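You operate a simulated robot arm through the tools that you are given. There is no shell and no other tool. Be economical: measure what you need, move in short steps, check, and stop when the job is done.

The job below is to be done with a simulated robot arm. You get a single attempt, and the scene is never put back.

Task
Take the grey cloth and put it on top of the blue card.

Only the result counts: the job must be done as asked and must still hold three seconds after the hand-in. Knocking over, shifting, dropping, spilling or breaking anything else fails it. Flat cloth is picked up by pressing the open fingertips on it (5 to 10 N) and closing them slowly along it; thin cloth reads only 2 to 8 mm in the jaws.

Robot
A 6-joint arm with a two-finger parallel gripper, fixed in place. Base frame: the origin is at the foot of the arm, x ahead of it, y to its left, z up; the work surface is at about z = 0. Lengths are in cm, angles in degrees, forces in N, time in s.
With the tool pointing down near the work surface it reaches from about 16 to 42 cm from the base axis. Its first joint turns from -66.0 to 66.0 degrees. Payload 1.57 kg.
The tool frame sits at the grasp point between the pads (the TCP): z along the fingers, y along the line on which they close. The tips reach 3 cm beyond it. Largest opening 8 cm; finger width 1.7, thickness 1.2; the body of the gripper, 4 by 8.2 cm, starts 8 cm behind the TCP.
Orientation is that of the tool frame in the base frame, as a unit quaternion [w, x, y, z]. With the fingers straight down and closing along the base's y, the tool's x points along the base's -x, its y along +y and its z along -z.

Tools
- The arm moves only by the tool jog_arm. Its argument "targets" is a list of rows, each a list of 6 numbers: the shift along the base's x, y, z in cm, then the turn, a rotation vector about the base's x, y, z in degrees. In form: [[x, y, z, ax, ay, az], ...]. A call has 1 to 12 rows; each row shifts and turns the commanded pose from where the row before left it. "hand" is the closure, from 0 (fully open) to 1 (shut), set as the call begins (left out, the last holds). Each row takes 0.2 s and may step no farther than 5 cm and 8.6 degrees from the row before; otherwise, or with a gripper value out of range, the whole call is refused. Where a pose cannot be reached the arm comes as near as it can. A force on the tool above 40 N (or 10 N above the force at the start of the call, whichever is more), or a blocked arm, ends the call early, and 0.2 s more pass. The fingers move at their own pace (about 15.3 cm/s each) and stop on an object; they squeeze with about 25 N. The grip force told is the motor's: it shows also when the fingers shut on nothing. Time passes only in rows, and 0.2 s behind the last, so rows that do not move let the fingers close. The reply holds the time, the measured pose of the TCP, the force on the tool along the base axes, the opening and the grip force, in the units named above and with some noise.
- Cameras (640 x 400 px; columns grow to the right, rows downward): "scene" is fixed at [3.9, -31.67, 43.97]; the picture's right is [0.90, -0.44, 0.00], its down [-0.18, -0.38, -0.91] and it looks along [0.40, 0.81, -0.42] (base axes); focal length 337 px, centre (320, 200). "wrist" rides on the gripper at [7.2, -0.7, -12.2] in the tool frame; the picture's right is [0.09, 1.00, 0.00], its down [-0.84, 0.08, -0.54] and it looks along [-0.54, 0.05, 0.84] (tool axes); focal length 238 px, centre (320, 200). There is no depth. A picture from a camera that has moved, and an enlarged one, comes with that camera's place and axes in the base frame and with its lens.
- grab_frame(camera): a new picture of that camera. No time passes.
- close_up(camera, box): a new picture of the part [left, top, right, bottom] of that camera's present view, enlarged. No time passes.
- job_done(): hands the job in; it is judged then, once.

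Go step by step. Nothing tells you positions but the pictures and the camera data: compare them with the known pose of the tool, close in by small moves and look again before you grip or let go. The budget is 90 turns and 36 pictures, counting those below and the enlarged ones. Unless the task says otherwise, let go and move clear before handing in, and close with one line.

The tools are called as a command line: name --pt "numbers of a row" for each row, then --argument value for the rest, lists and objects as JSON in quotes. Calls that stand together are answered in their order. jog_arm: Moves the arm, as the interface text tells. Its arguments: {"type":"object","properties":{"targets":{"type":"array","items":{"type":"array","items":{"type":"number"}}},"hand":{"type":"number"}},"required":["targets"]} The other tools are called the same way: grab_frame (camera) takes a picture; close_up (camera, box) takes an enlarged picture of a part of a camera's view; job_done () hands the job in.

At the start:

```text
time_s: 0.0
ee_pos: [22.64, -3.25, 28.05]
tool_rot: [0.0, -0.001, 1.0, -0.001]
ft_force: [-1.2, -0.5, 0.3]
finger_gap: 8.02
gripper_force: 0.0
```

scene: 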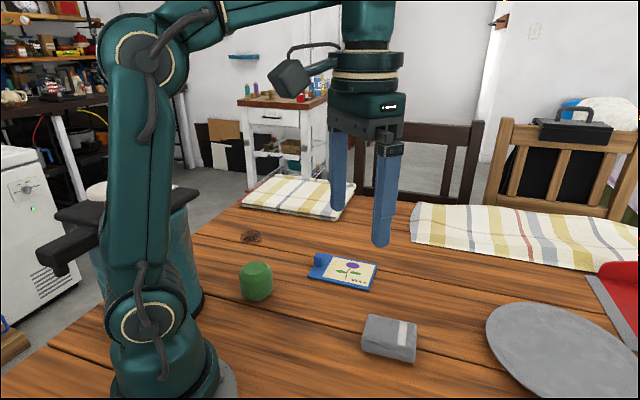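
wrist: 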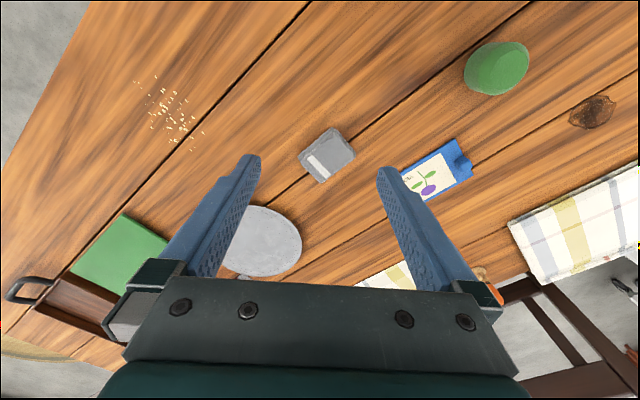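

I see a small grey folded item with a pale stripe, a blue card with a flower, a green block, and a round grey disc. I'll enlarge the views to tell which one is the cloth.

close_up --camera "scene" --box '[220, 220, 460, 370]'

close_up --camera "wrist" --box '[220, 100, 500, 275]'

```text
2.67 times, centred on (340, 295) of scene
camera zoom: at [3.9, -31.67, 43.97], right [0.9, -0.44, 0.0], down [-0.18, -0.38, -0.91], along [0.4, 0.81, -0.42], focal length 898 px, centre (267, -53)
```

zoom: 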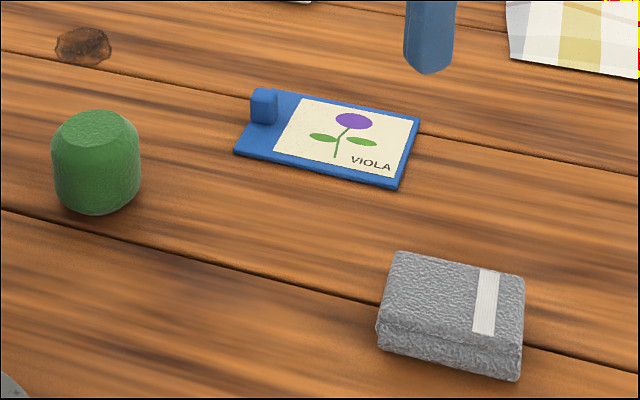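

```text
2.29 times, centred on (360, 188) of wrist
camera zoom: at [15.4, -3.98, 40.18], right [-0.09, 1.0, 0.0], down [0.84, 0.08, 0.54], along [0.54, 0.05, -0.84], focal length 545 px, centre (229, 229)
```

zoom: 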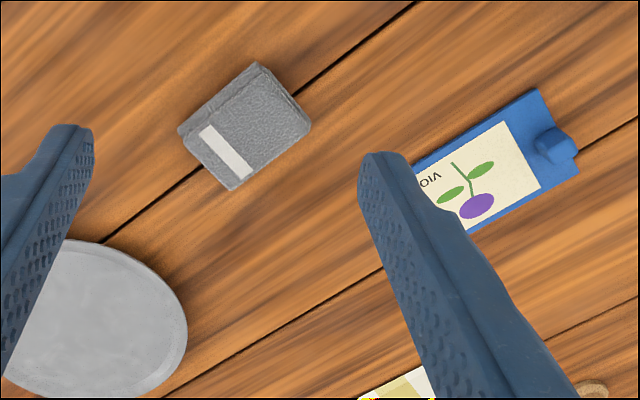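

The grey cloth is a folded towel about 7.5 x 6 x 2 cm, centred near (31.6, -1.1), with its long axis at about -41°. The card is centred near (34.3, 18.2) at about -45°, with a raised tab at its far-left end. I'll move above the cloth, turned so the fingers close across its short side.

jog_arm --pt "1.8 0.43 -3.2 0 0 -8.2" --pt "1.8 0.43 -3.2 0 0 -8.2" --pt "1.8 0.43 -3.2 0 0 -8.2" --pt "1.8 0.43 -3.2 0 0 -8.2" --pt "1.8 0.43 -3.2 0 0 -8.2" --pt "0 0 0 0 0 0" --hand 0

grab_frame --camera "wrist"

grab_frame --camera "scene"

```text
time_s: 1.4
ee_pos: [31.79, -1.0, 12.17]
tool_rot: [0.0, 0.351, 0.937, 0.0]
ft_force: [0.0, 0.2, 0.2]
finger_gap: 8.0
gripper_force: 0.1
```

```text
31 pictures are left
camera wrist: at [25.89, 3.13, 24.28], right [0.59, 0.81, 0.0], down [0.68, -0.49, 0.54], along [0.44, -0.32, -0.84], focal length 238 px, centre (320, 200)
```

wrist: 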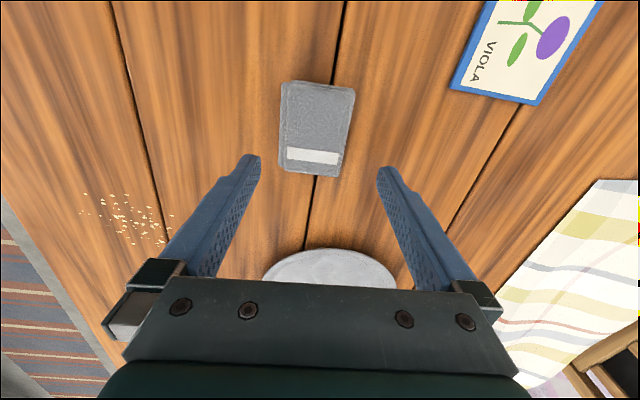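

```text
30 pictures are left
```

scene: 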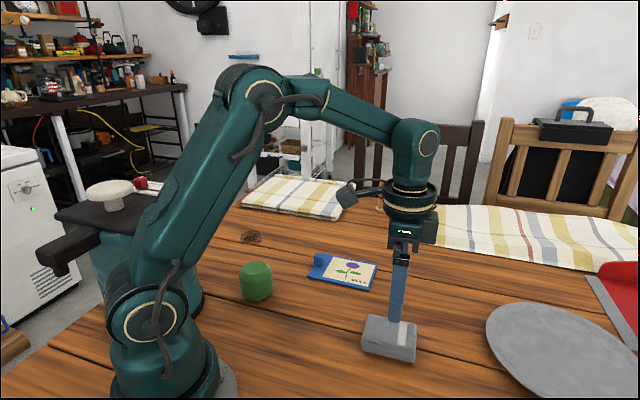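

The cloth is centred near (31.0, -1.15) and its sides line up with the fingers. I'll make a small correction, descend partway and look again.

jog_arm --pt "-0.4 -0.08 -2 0 0 0" --pt "-0.4 -0.08 -2 0 0 0" --pt "0 0 -1.5 0 0 0" --pt "0 0 0 0 0 0"

grab_frame --camera "wrist"

close_up --camera "scene" --box '[310, 230, 470, 370]'

```text
time_s: 2.4
ee_pos: [30.93, -1.16, 6.45]
tool_rot: [0.001, 0.351, 0.937, 0.0]
ft_force: [-0.3, 0.7, -0.1]
finger_gap: 7.99
gripper_force: 0.1
```

```text
29 pictures are left
camera wrist: at [24.91, 2.88, 18.66], right [0.58, 0.81, 0.0], down [0.68, -0.49, 0.54], along [0.44, -0.32, -0.84], focal length 238 px, centre (320, 200)
```

wrist: 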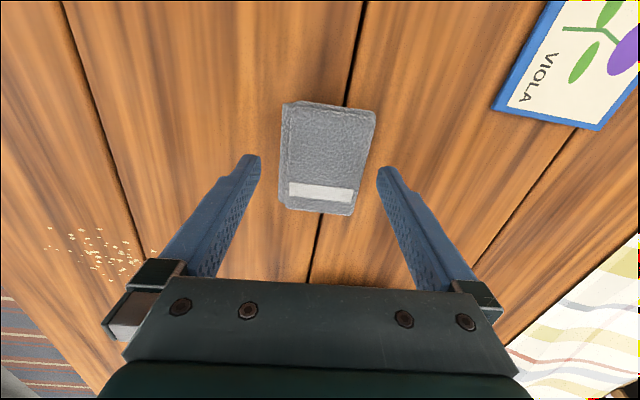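

```text
2.86 times, centred on (390, 300) of scene
camera zoom: at [3.9, -31.67, 43.97], right [0.9, -0.44, 0.0], down [-0.18, -0.38, -0.91], along [0.4, 0.81, -0.42], focal length 962 px, centre (120, -86)
```

zoom: 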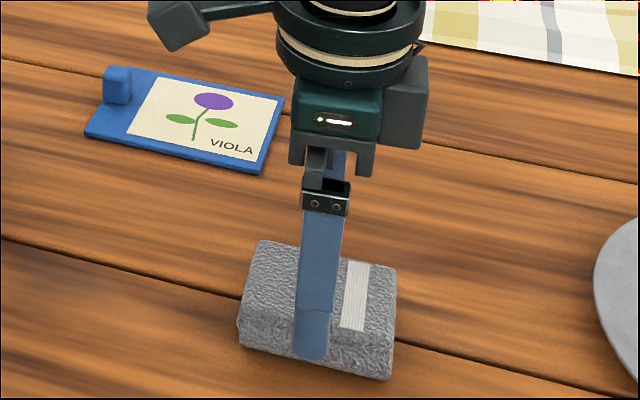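

The fingers straddle the cloth evenly, with its centre at about (31.1, -1.15). I'll go straight down until the tips are just above the table, leaving the fingers open.

jog_arm --pt "0.1 0 -1.2 0 0 0" --pt "0 0 -1.0 0 0 0" --pt "0 0 -0.8 0 0 0" --pt "0 0 0 0 0 0"

grab_frame --camera "wrist"

```text
time_s: 3.4
ee_pos: [30.95, -1.27, 3.39]
tool_rot: [0.0, 0.351, 0.937, 0.0]
ft_force: [-0.4, -0.7, 0.0]
finger_gap: 7.99
gripper_force: 0.1
```

```text
27 pictures are left
camera wrist: at [25.06, 2.91, 15.67], right [0.58, 0.81, 0.0], down [0.68, -0.49, 0.54], along [0.44, -0.32, -0.84], focal length 238 px, centre (320, 200)
```

wrist: 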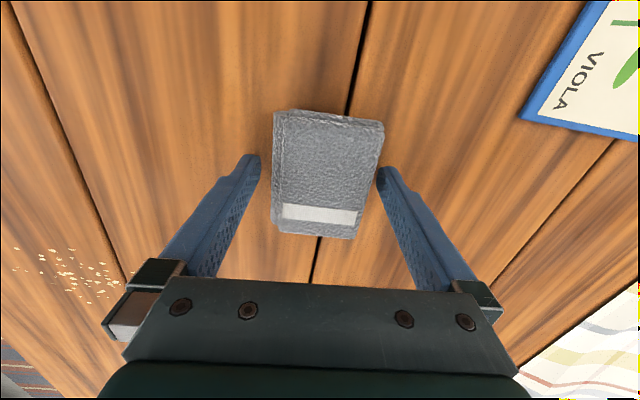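

The fingers are on both sides of the cloth with no contact force. I'll close in gradual steps.

jog_arm --pt "0 0 0 0 0 0" --hand 0.2

jog_arm --pt "0 0 0 0 0 0" --pt "0 0 0 0 0 0" --hand 0.4

grab_frame --camera "wrist"

```text
time_s: 3.8
ee_pos: [31.07, -1.32, 3.57]
tool_rot: [0.0, 0.35, 0.937, -0.001]
ft_force: [0.5, -0.3, 0.2]
finger_gap: 6.42
gripper_force: 0.0
```

```text
time_s: 4.4
ee_pos: [31.11, -1.22, 3.63]
tool_rot: [0.001, 0.35, 0.937, 0.0]
ft_force: [0.1, 0.5, 0.3]
finger_gap: 5.92
gripper_force: 25.3
```

```text
26 pictures are left
camera wrist: at [25.06, 2.91, 15.69], right [0.58, 0.81, 0.0], down [0.68, -0.49, 0.54], along [0.44, -0.32, -0.84], focal length 238 px, centre (320, 200)
```

wrist: 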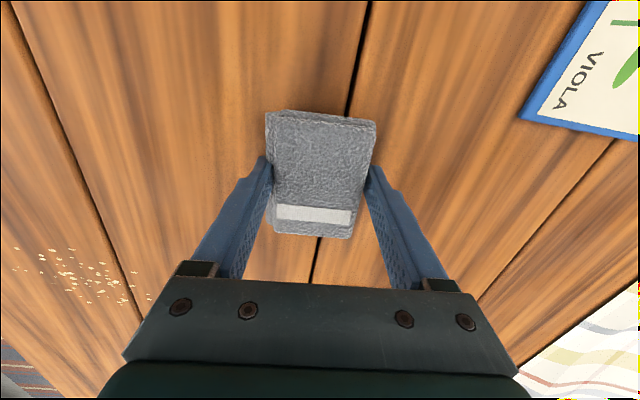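

The cloth is held at a 5.9 cm opening with 25 N. I'll lift gently and check the hold.

jog_arm --pt "0 0 0.8 0 0 0" --pt "0 0 1.2 0 0 0" --pt "0 0 2 0 0 0" --pt "0 0 2 0 0 0" --pt "0 0 0 0 0 0"

close_up --camera "scene" --box '[230, 200, 470, 370]'

grab_frame --camera "wrist"

```text
time_s: 5.6
ee_pos: [30.83, -0.98, 9.74]
tool_rot: [0.0, 0.349, 0.937, 0.0]
ft_force: [-0.8, -0.5, 0.6]
finger_gap: 4.79
gripper_force: 0.1
```

```text
2.35 times, centred on (350, 285) of scene
camera zoom: at [3.9, -31.67, 43.97], right [0.9, -0.44, 0.0], down [-0.18, -0.38, -0.91], along [0.4, 0.81, -0.42], focal length 792 px, centre (249, 0)
```

zoom: 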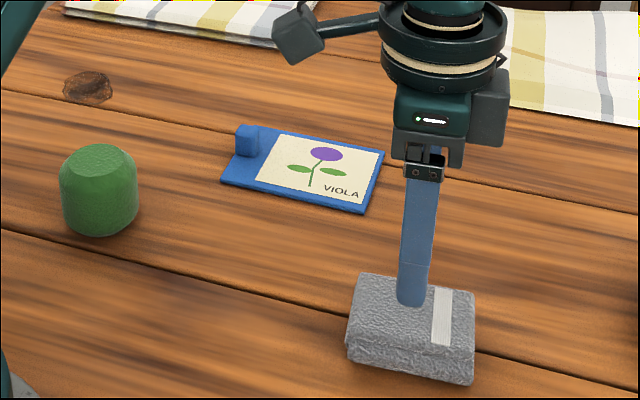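

```text
24 pictures are left
camera wrist: at [24.92, 3.01, 21.82], right [0.58, 0.81, 0.0], down [0.68, -0.49, 0.54], along [0.44, -0.32, -0.84], focal length 238 px, centre (320, 200)
```

wrist: 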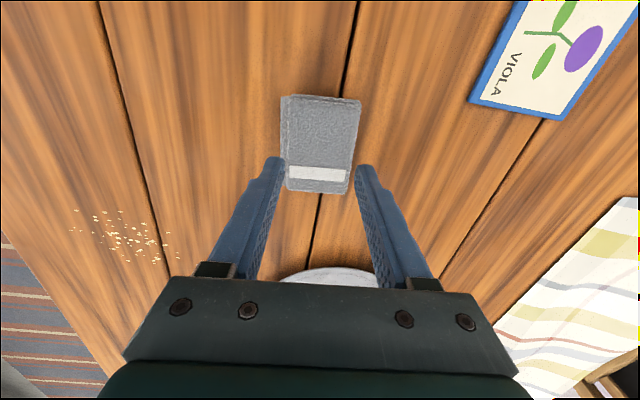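

The lift failed: the fingers slipped off the top edges and the cloth is still on the table, barely moved. I probably held it too high, so I'll reopen and go lower in small steps, watching the force.

jog_arm --pt "0 0 0 0 0 0" --pt "0 -0.1 -1.5 0 0 0" --pt "0 0 -2 0 0 0" --pt "0 0 -1.5 0 0 0" --pt "0 0 -1.0 0 0 0" --pt "0 0 0 0 0 0" --hand 0

jog_arm --pt "0 0 -0.2 0 0 0" --pt "0 0 -0.1 0 0 0"

```text
time_s: 7.0
ee_pos: [31.07, -1.28, 3.61]
tool_rot: [0.0, 0.35, 0.937, 0.0]
ft_force: [-0.4, -0.1, 0.2]
finger_gap: 8.02
gripper_force: 0.0
```

```text
time_s: 7.6
ee_pos: [30.97, -1.25, 3.32]
tool_rot: [0.0, 0.35, 0.937, 0.0]
ft_force: [-1.2, 1.0, 0.0]
finger_gap: 8.0
gripper_force: 0.1
```

jog_arm --pt "0 0 -0.15 0 0 0"

jog_arm --pt "0 0 -0.1 0 0 0"

close_up --camera "scene" --box '[310, 230, 470, 370]'

```text
time_s: 8.0
ee_pos: [30.97, -1.31, 3.04]
tool_rot: [-0.001, 0.35, 0.937, 0.0]
ft_force: [0.3, 0.0, -0.1]
finger_gap: 7.99
gripper_force: 0.0
```

```text
time_s: 8.4
ee_pos: [31.07, -1.15, 3.02]
tool_rot: [0.001, 0.35, 0.937, 0.0]
ft_force: [-1.3, -0.2, 6.1]
finger_gap: 8.02
gripper_force: 0.1
```

```text
2.86 times, centred on (390, 300) of scene
camera zoom: at [3.9, -31.67, 43.97], right [0.9, -0.44, 0.0], down [-0.18, -0.38, -0.91], along [0.4, 0.81, -0.42], focal length 962 px, centre (120, -86)
```

zoom: 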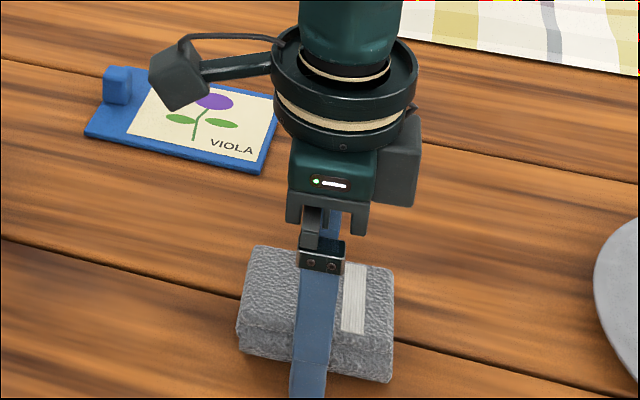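

The tips now touch the table (6 N) on either side of the cloth. I'll ease up a millimetre and close fully.

jog_arm --pt "0 0 0.1 0 0 0" --pt "0 0 0 0 0 0" --hand 0.25

jog_arm --pt "0 0 0 0 0 0" --pt "0 0 0 0 0 0" --pt "0 0 0 0 0 0" --hand 1

grab_frame --camera "wrist"

```text
time_s: 9.0
ee_pos: [31.01, -1.27, 2.99]
tool_rot: [0.0, 0.35, 0.937, 0.0]
ft_force: [0.2, 0.1, 0.2]
finger_gap: 6.02
gripper_force: 0.1
```

```text
time_s: 9.8
ee_pos: [30.97, -1.31, 3.02]
tool_rot: [0.0, 0.35, 0.937, -0.001]
ft_force: [0.1, -0.1, -0.1]
finger_gap: 5.85
gripper_force: 25.4
```

```text
22 pictures are left
camera wrist: at [25.02, 2.85, 15.2], right [0.58, 0.81, 0.0], down [0.68, -0.49, 0.54], along [0.44, -0.32, -0.84], focal length 238 px, centre (320, 200)
```

wrist: 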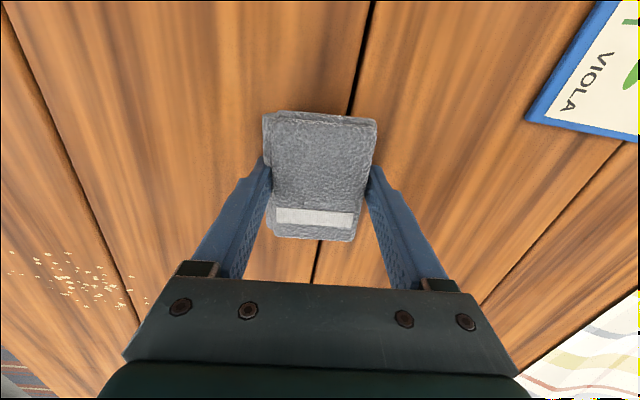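

The cloth is gripped low at 5.85 cm. I'll lift slowly and watch the gap.

jog_arm --pt "0 0 0.3 0 0 0" --pt "0 0 0.4 0 0 0" --pt "0 0 0.5 0 0 0" --pt "0 0 0 0 0 0"

close_up --camera "scene" --box '[310, 230, 470, 370]'

```text
time_s: 10.8
ee_pos: [31.02, -1.46, 4.27]
tool_rot: [-0.001, 0.351, 0.937, 0.0]
ft_force: [0.8, -0.4, -0.9]
finger_gap: 5.9
gripper_force: 25.3
```

```text
2.86 times, centred on (390, 300) of scene
camera zoom: at [3.9, -31.67, 43.97], right [0.9, -0.44, 0.0], down [-0.18, -0.38, -0.91], along [0.4, 0.81, -0.42], focal length 962 px, centre (120, -86)
```

zoom: 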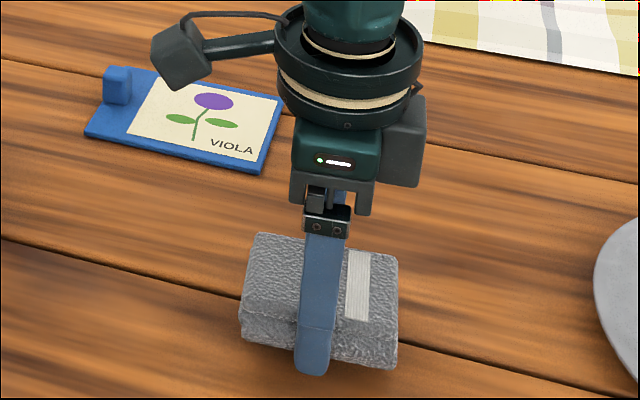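

The cloth has come up with the gripper. I'll keep raising it gently, then check.

jog_arm --pt "0 0 0.8 0 0 0" --pt "0 0 1 0 0 0" --pt "0 0 1 0 0 0" --pt "0 0 1 0 0 0" --pt "0 0 1 0 0 0" --pt "0 0 0.6 0 0 0" --pt "0 0 0 0 0 0"

close_up --camera "scene" --box '[230, 200, 470, 370]'

```text
time_s: 12.4
ee_pos: [30.99, -1.31, 9.71]
tool_rot: [0.0, 0.35, 0.937, 0.0]
ft_force: [0.8, 0.1, -0.7]
finger_gap: 5.9
gripper_force: 25.3
```

```text
2.35 times, centred on (350, 285) of scene
camera zoom: at [3.9, -31.67, 43.97], right [0.9, -0.44, 0.0], down [-0.18, -0.38, -0.91], along [0.4, 0.81, -0.42], focal length 792 px, centre (249, 0)
```

zoom: 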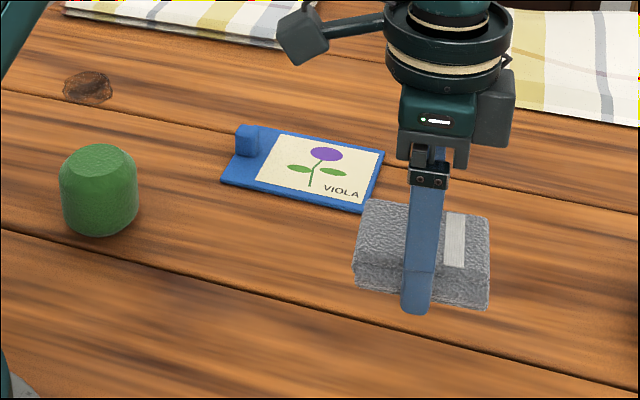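

The cloth is held securely. I'll carry it slowly at this height to just above the card's printed area, about (35.1, 17.4), clear of the tab.

jog_arm --pt "0.2 1.0 0 0 0 -0.3" --pt "0.4 1.7 0 0 0 -0.3" --pt "0.4 2.0 0 0 0 -0.3" --pt "0.5 2.0 0 0 0 -0.3" --pt "0.5 2.0 0 0 0 -0.3" --pt "0.5 2.0 0 0 0 -0.3" --pt "0.4 2.0 0 0 0 -0.3" --pt "0.4 2.0 0 0 0 -0.3" --pt "0.3 1.7 0 0 0 -0.3" --pt "0.3 1.3 0 0 0 -0.3" --pt "0.2 1.0 0 0 0 0" --pt "0 0 0 0 0 0"

grab_frame --camera "wrist"

close_up --camera "scene" --box '[230, 180, 470, 330]'

```text
time_s: 15.0
ee_pos: [35.23, 17.34, 9.68]
tool_rot: [0.0, 0.375, 0.927, 0.0]
ft_force: [-0.2, -0.8, -0.7]
finger_gap: 5.89
gripper_force: 24.9
```

```text
19 pictures are left
camera wrist: at [29.37, 21.78, 21.85], right [0.63, 0.78, 0.0], down [0.66, -0.53, 0.54], along [0.42, -0.34, -0.84], focal length 238 px, centre (320, 200)
```

wrist: 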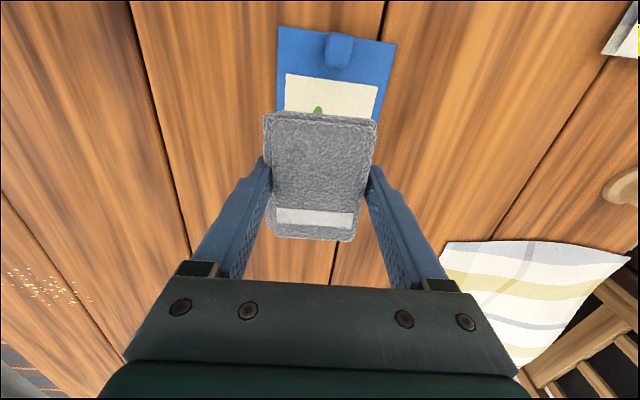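

```text
2.67 times, centred on (350, 255) of scene
camera zoom: at [3.9, -31.67, 43.97], right [0.9, -0.44, 0.0], down [-0.18, -0.38, -0.91], along [0.4, 0.81, -0.42], focal length 898 px, centre (240, 53)
```

zoom: 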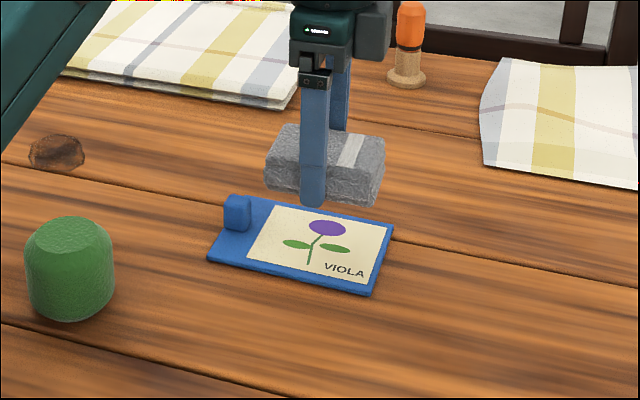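

The cloth is aligned over the card and on the clear side of the tab. I'll adjust slightly and lower it in stages.

jog_arm --pt "-0.1 0.2 -0.8 0 0 0" --pt "0 0 -1.2 0 0 0" --pt "0 0 -1.2 0 0 0" --pt "0 0 -1.0 0 0 0" --pt "0 0 -0.8 0 0 0" --pt "0 0 0 0 0 0"

grab_frame --camera "wrist"

close_up --camera "scene" --box '[270, 200, 430, 300]'

```text
time_s: 16.4
ee_pos: [35.05, 17.51, 4.63]
tool_rot: [0.0, 0.374, 0.927, 0.0]
ft_force: [0.6, -0.2, -1.2]
finger_gap: 5.89
gripper_force: 25.3
```

```text
17 pictures are left
camera wrist: at [29.35, 21.98, 16.83], right [0.63, 0.78, 0.0], down [0.66, -0.53, 0.54], along [0.42, -0.34, -0.84], focal length 238 px, centre (320, 200)
```

wrist: 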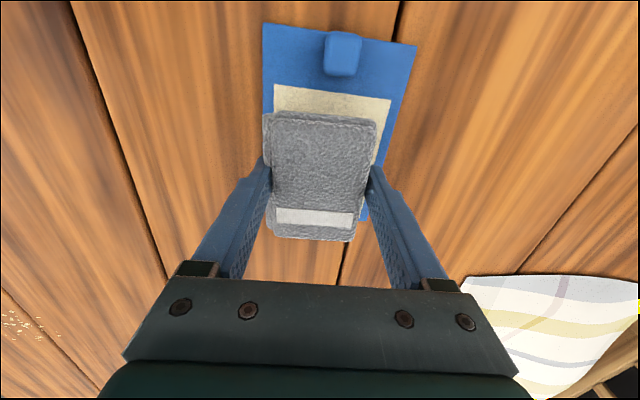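

```text
4.00 times, centred on (350, 250) of scene
camera zoom: at [3.9, -31.67, 43.97], right [0.9, -0.44, 0.0], down [-0.18, -0.38, -0.91], along [0.4, 0.81, -0.42], focal length 1346 px, centre (200, 0)
```

zoom: 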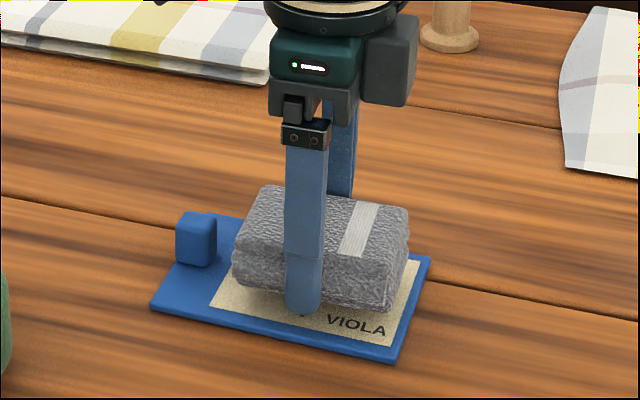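

The cloth hovers about a centimetre over the card and is well centred. I'll lower it in small steps until it touches.

jog_arm --pt "-0.2 0.2 -0.4 0 0 0" --pt "0 0 -0.2 0 0 0"

jog_arm --pt "0 0 -0.15 0 0 0"

close_up --camera "scene" --box '[270, 200, 430, 300]'

```text
time_s: 17.0
ee_pos: [34.88, 17.74, 4.11]
tool_rot: [0.0, 0.375, 0.927, 0.0]
ft_force: [-0.3, 0.5, -0.5]
finger_gap: 5.89
gripper_force: 25.3
```

```text
time_s: 17.4
ee_pos: [34.91, 17.73, 4.0]
tool_rot: [0.0, 0.375, 0.927, 0.0]
ft_force: [-0.2, -0.5, 0.0]
finger_gap: 5.89
gripper_force: 24.7
```

```text
4.00 times, centred on (350, 250) of scene
camera zoom: at [3.9, -31.67, 43.97], right [0.9, -0.44, 0.0], down [-0.18, -0.38, -0.91], along [0.4, 0.81, -0.42], focal length 1346 px, centre (200, 0)
```

zoom: 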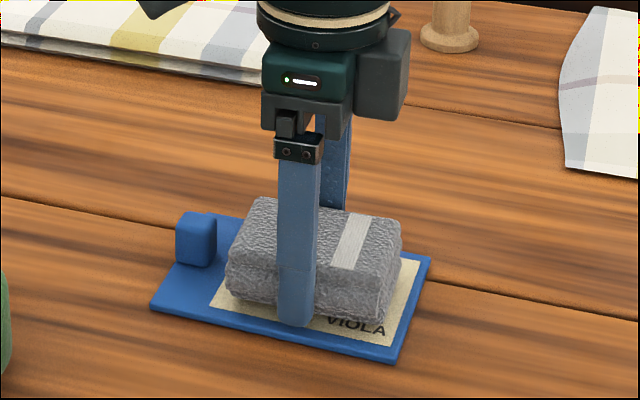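

jog_arm --pt "0 0 -0.15 0 0 0"

jog_arm --pt "0 0 -0.12 0 0 0"

```text
time_s: 17.8
ee_pos: [34.84, 17.85, 3.75]
tool_rot: [0.0, 0.375, 0.927, 0.0]
ft_force: [0.4, 0.5, -0.2]
finger_gap: 5.9
gripper_force: 25.0
```

```text
time_s: 18.2
ee_pos: [34.79, 17.7, 3.6]
tool_rot: [0.0, 0.375, 0.927, 0.0]
ft_force: [-0.3, -0.2, 0.4]
finger_gap: 5.9
gripper_force: 24.9
```

There's still only a trace of contact, so I'll make one more small step.

jog_arm --pt "0 0 -0.1 0 0 0"

close_up --camera "scene" --box '[270, 200, 430, 300]'

```text
time_s: 18.6
ee_pos: [34.82, 17.63, 3.42]
tool_rot: [0.0, 0.375, 0.927, 0.0]
ft_force: [-0.4, 0.1, 2.6]
finger_gap: 5.89
gripper_force: 25.2
```

```text
4.00 times, centred on (350, 250) of scene
camera zoom: at [3.9, -31.67, 43.97], right [0.9, -0.44, 0.0], down [-0.18, -0.38, -0.91], along [0.4, 0.81, -0.42], focal length 1346 px, centre (200, 0)
```

zoom: 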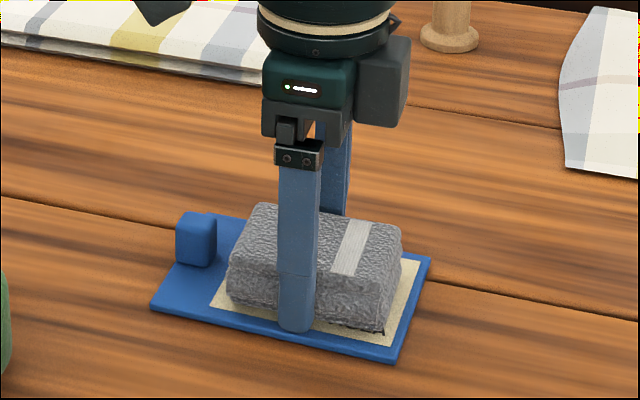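

The cloth touches the card (2.6 N). I'll ease up a hair so the tips don't drag on the card, and open the fingers a little.

jog_arm --pt "0 0 0.1 0 0 0" --pt "0 0 0 0 0 0"

jog_arm --pt "0 0 0 0 0 0" --pt "0 0 0 0 0 0" --hand 0.1

grab_frame --camera "wrist"

```text
time_s: 19.2
ee_pos: [34.73, 17.76, 3.61]
tool_rot: [0.0, 0.374, 0.927, 0.001]
ft_force: [0.0, 0.0, -0.9]
finger_gap: 5.9
gripper_force: 25.2
```

```text
time_s: 19.8
ee_pos: [34.83, 17.79, 3.65]
tool_rot: [0.0, 0.375, 0.927, 0.0]
ft_force: [0.2, -1.0, 0.3]
finger_gap: 7.2
gripper_force: 0.1
```

```text
13 pictures are left
camera wrist: at [29.09, 22.18, 15.79], right [0.63, 0.78, 0.0], down [0.66, -0.53, 0.54], along [0.42, -0.34, -0.84], focal length 238 px, centre (320, 200)
```

wrist: 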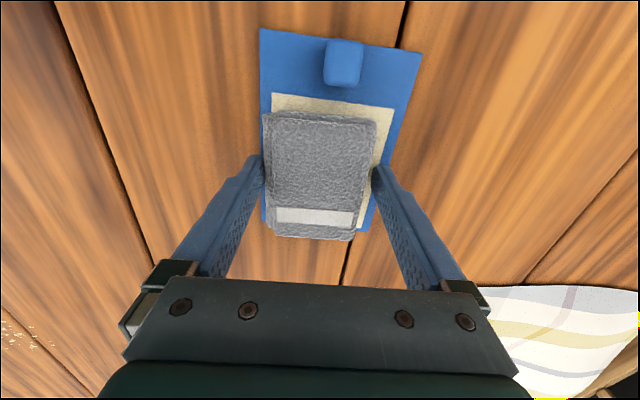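

The cloth is released and resting on the card, so I'll rise straight up.

jog_arm --pt "0 0 0.5 0 0 0" --pt "0 0 1 0 0 0" --pt "0 0 2 0 0 0" --pt "0 0 3 0 0 0" --pt "0 0 3 0 0 0" --pt "0 0 3 0 0 0" --pt "0 0 0 0 0 0"

grab_frame --camera "wrist"

grab_frame --camera "scene"

close_up --camera "scene" --box '[270, 200, 430, 300]'

```text
time_s: 21.4
ee_pos: [34.62, 17.6, 15.98]
tool_rot: [0.001, 0.375, 0.927, 0.0]
ft_force: [0.4, -0.6, 0.3]
finger_gap: 7.22
gripper_force: 0.0
out of reach, approached as far as the arm can: row 6
```

```text
12 pictures are left
camera wrist: at [28.81, 22.07, 28.19], right [0.63, 0.78, 0.0], down [0.66, -0.53, 0.54], along [0.42, -0.34, -0.84], focal length 238 px, centre (320, 200)
```

wrist: 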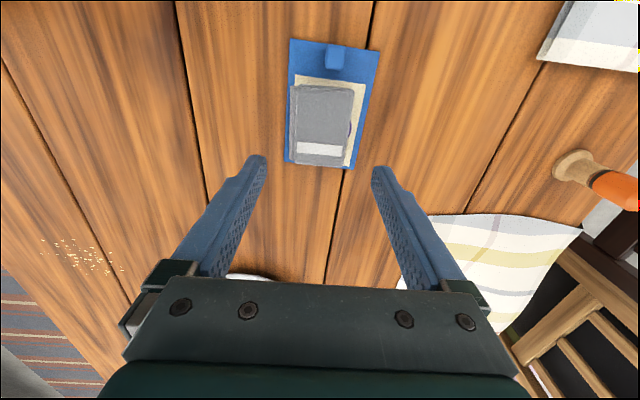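

```text
11 pictures are left
```

scene: 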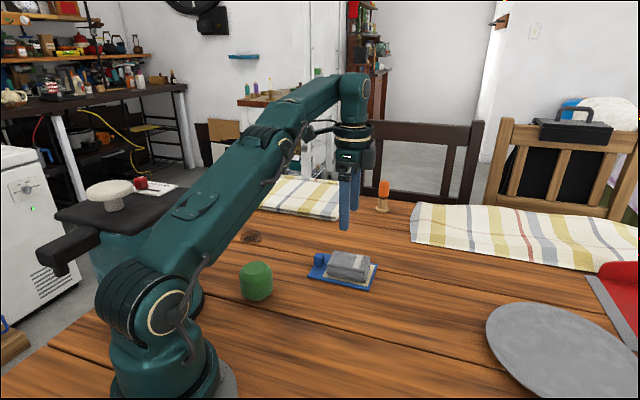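

```text
4.00 times, centred on (350, 250) of scene
camera zoom: at [3.9, -31.67, 43.97], right [0.9, -0.44, 0.0], down [-0.18, -0.38, -0.91], along [0.4, 0.81, -0.42], focal length 1346 px, centre (200, 0)
```

zoom: 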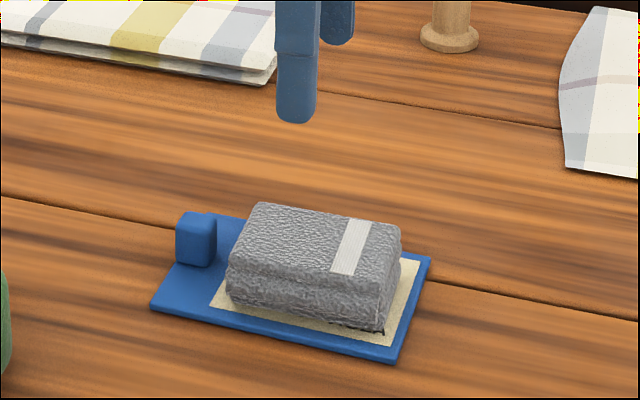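

The grey cloth lies entirely on the blue card, which hasn't moved, and the gripper is clear. I'm handing in.

job_done

```text
The job is handed in.
```

The grey cloth is on top of the blue card, resting fully within its edges; the first lift slipped, but the second grip held and nothing else was disturbed.
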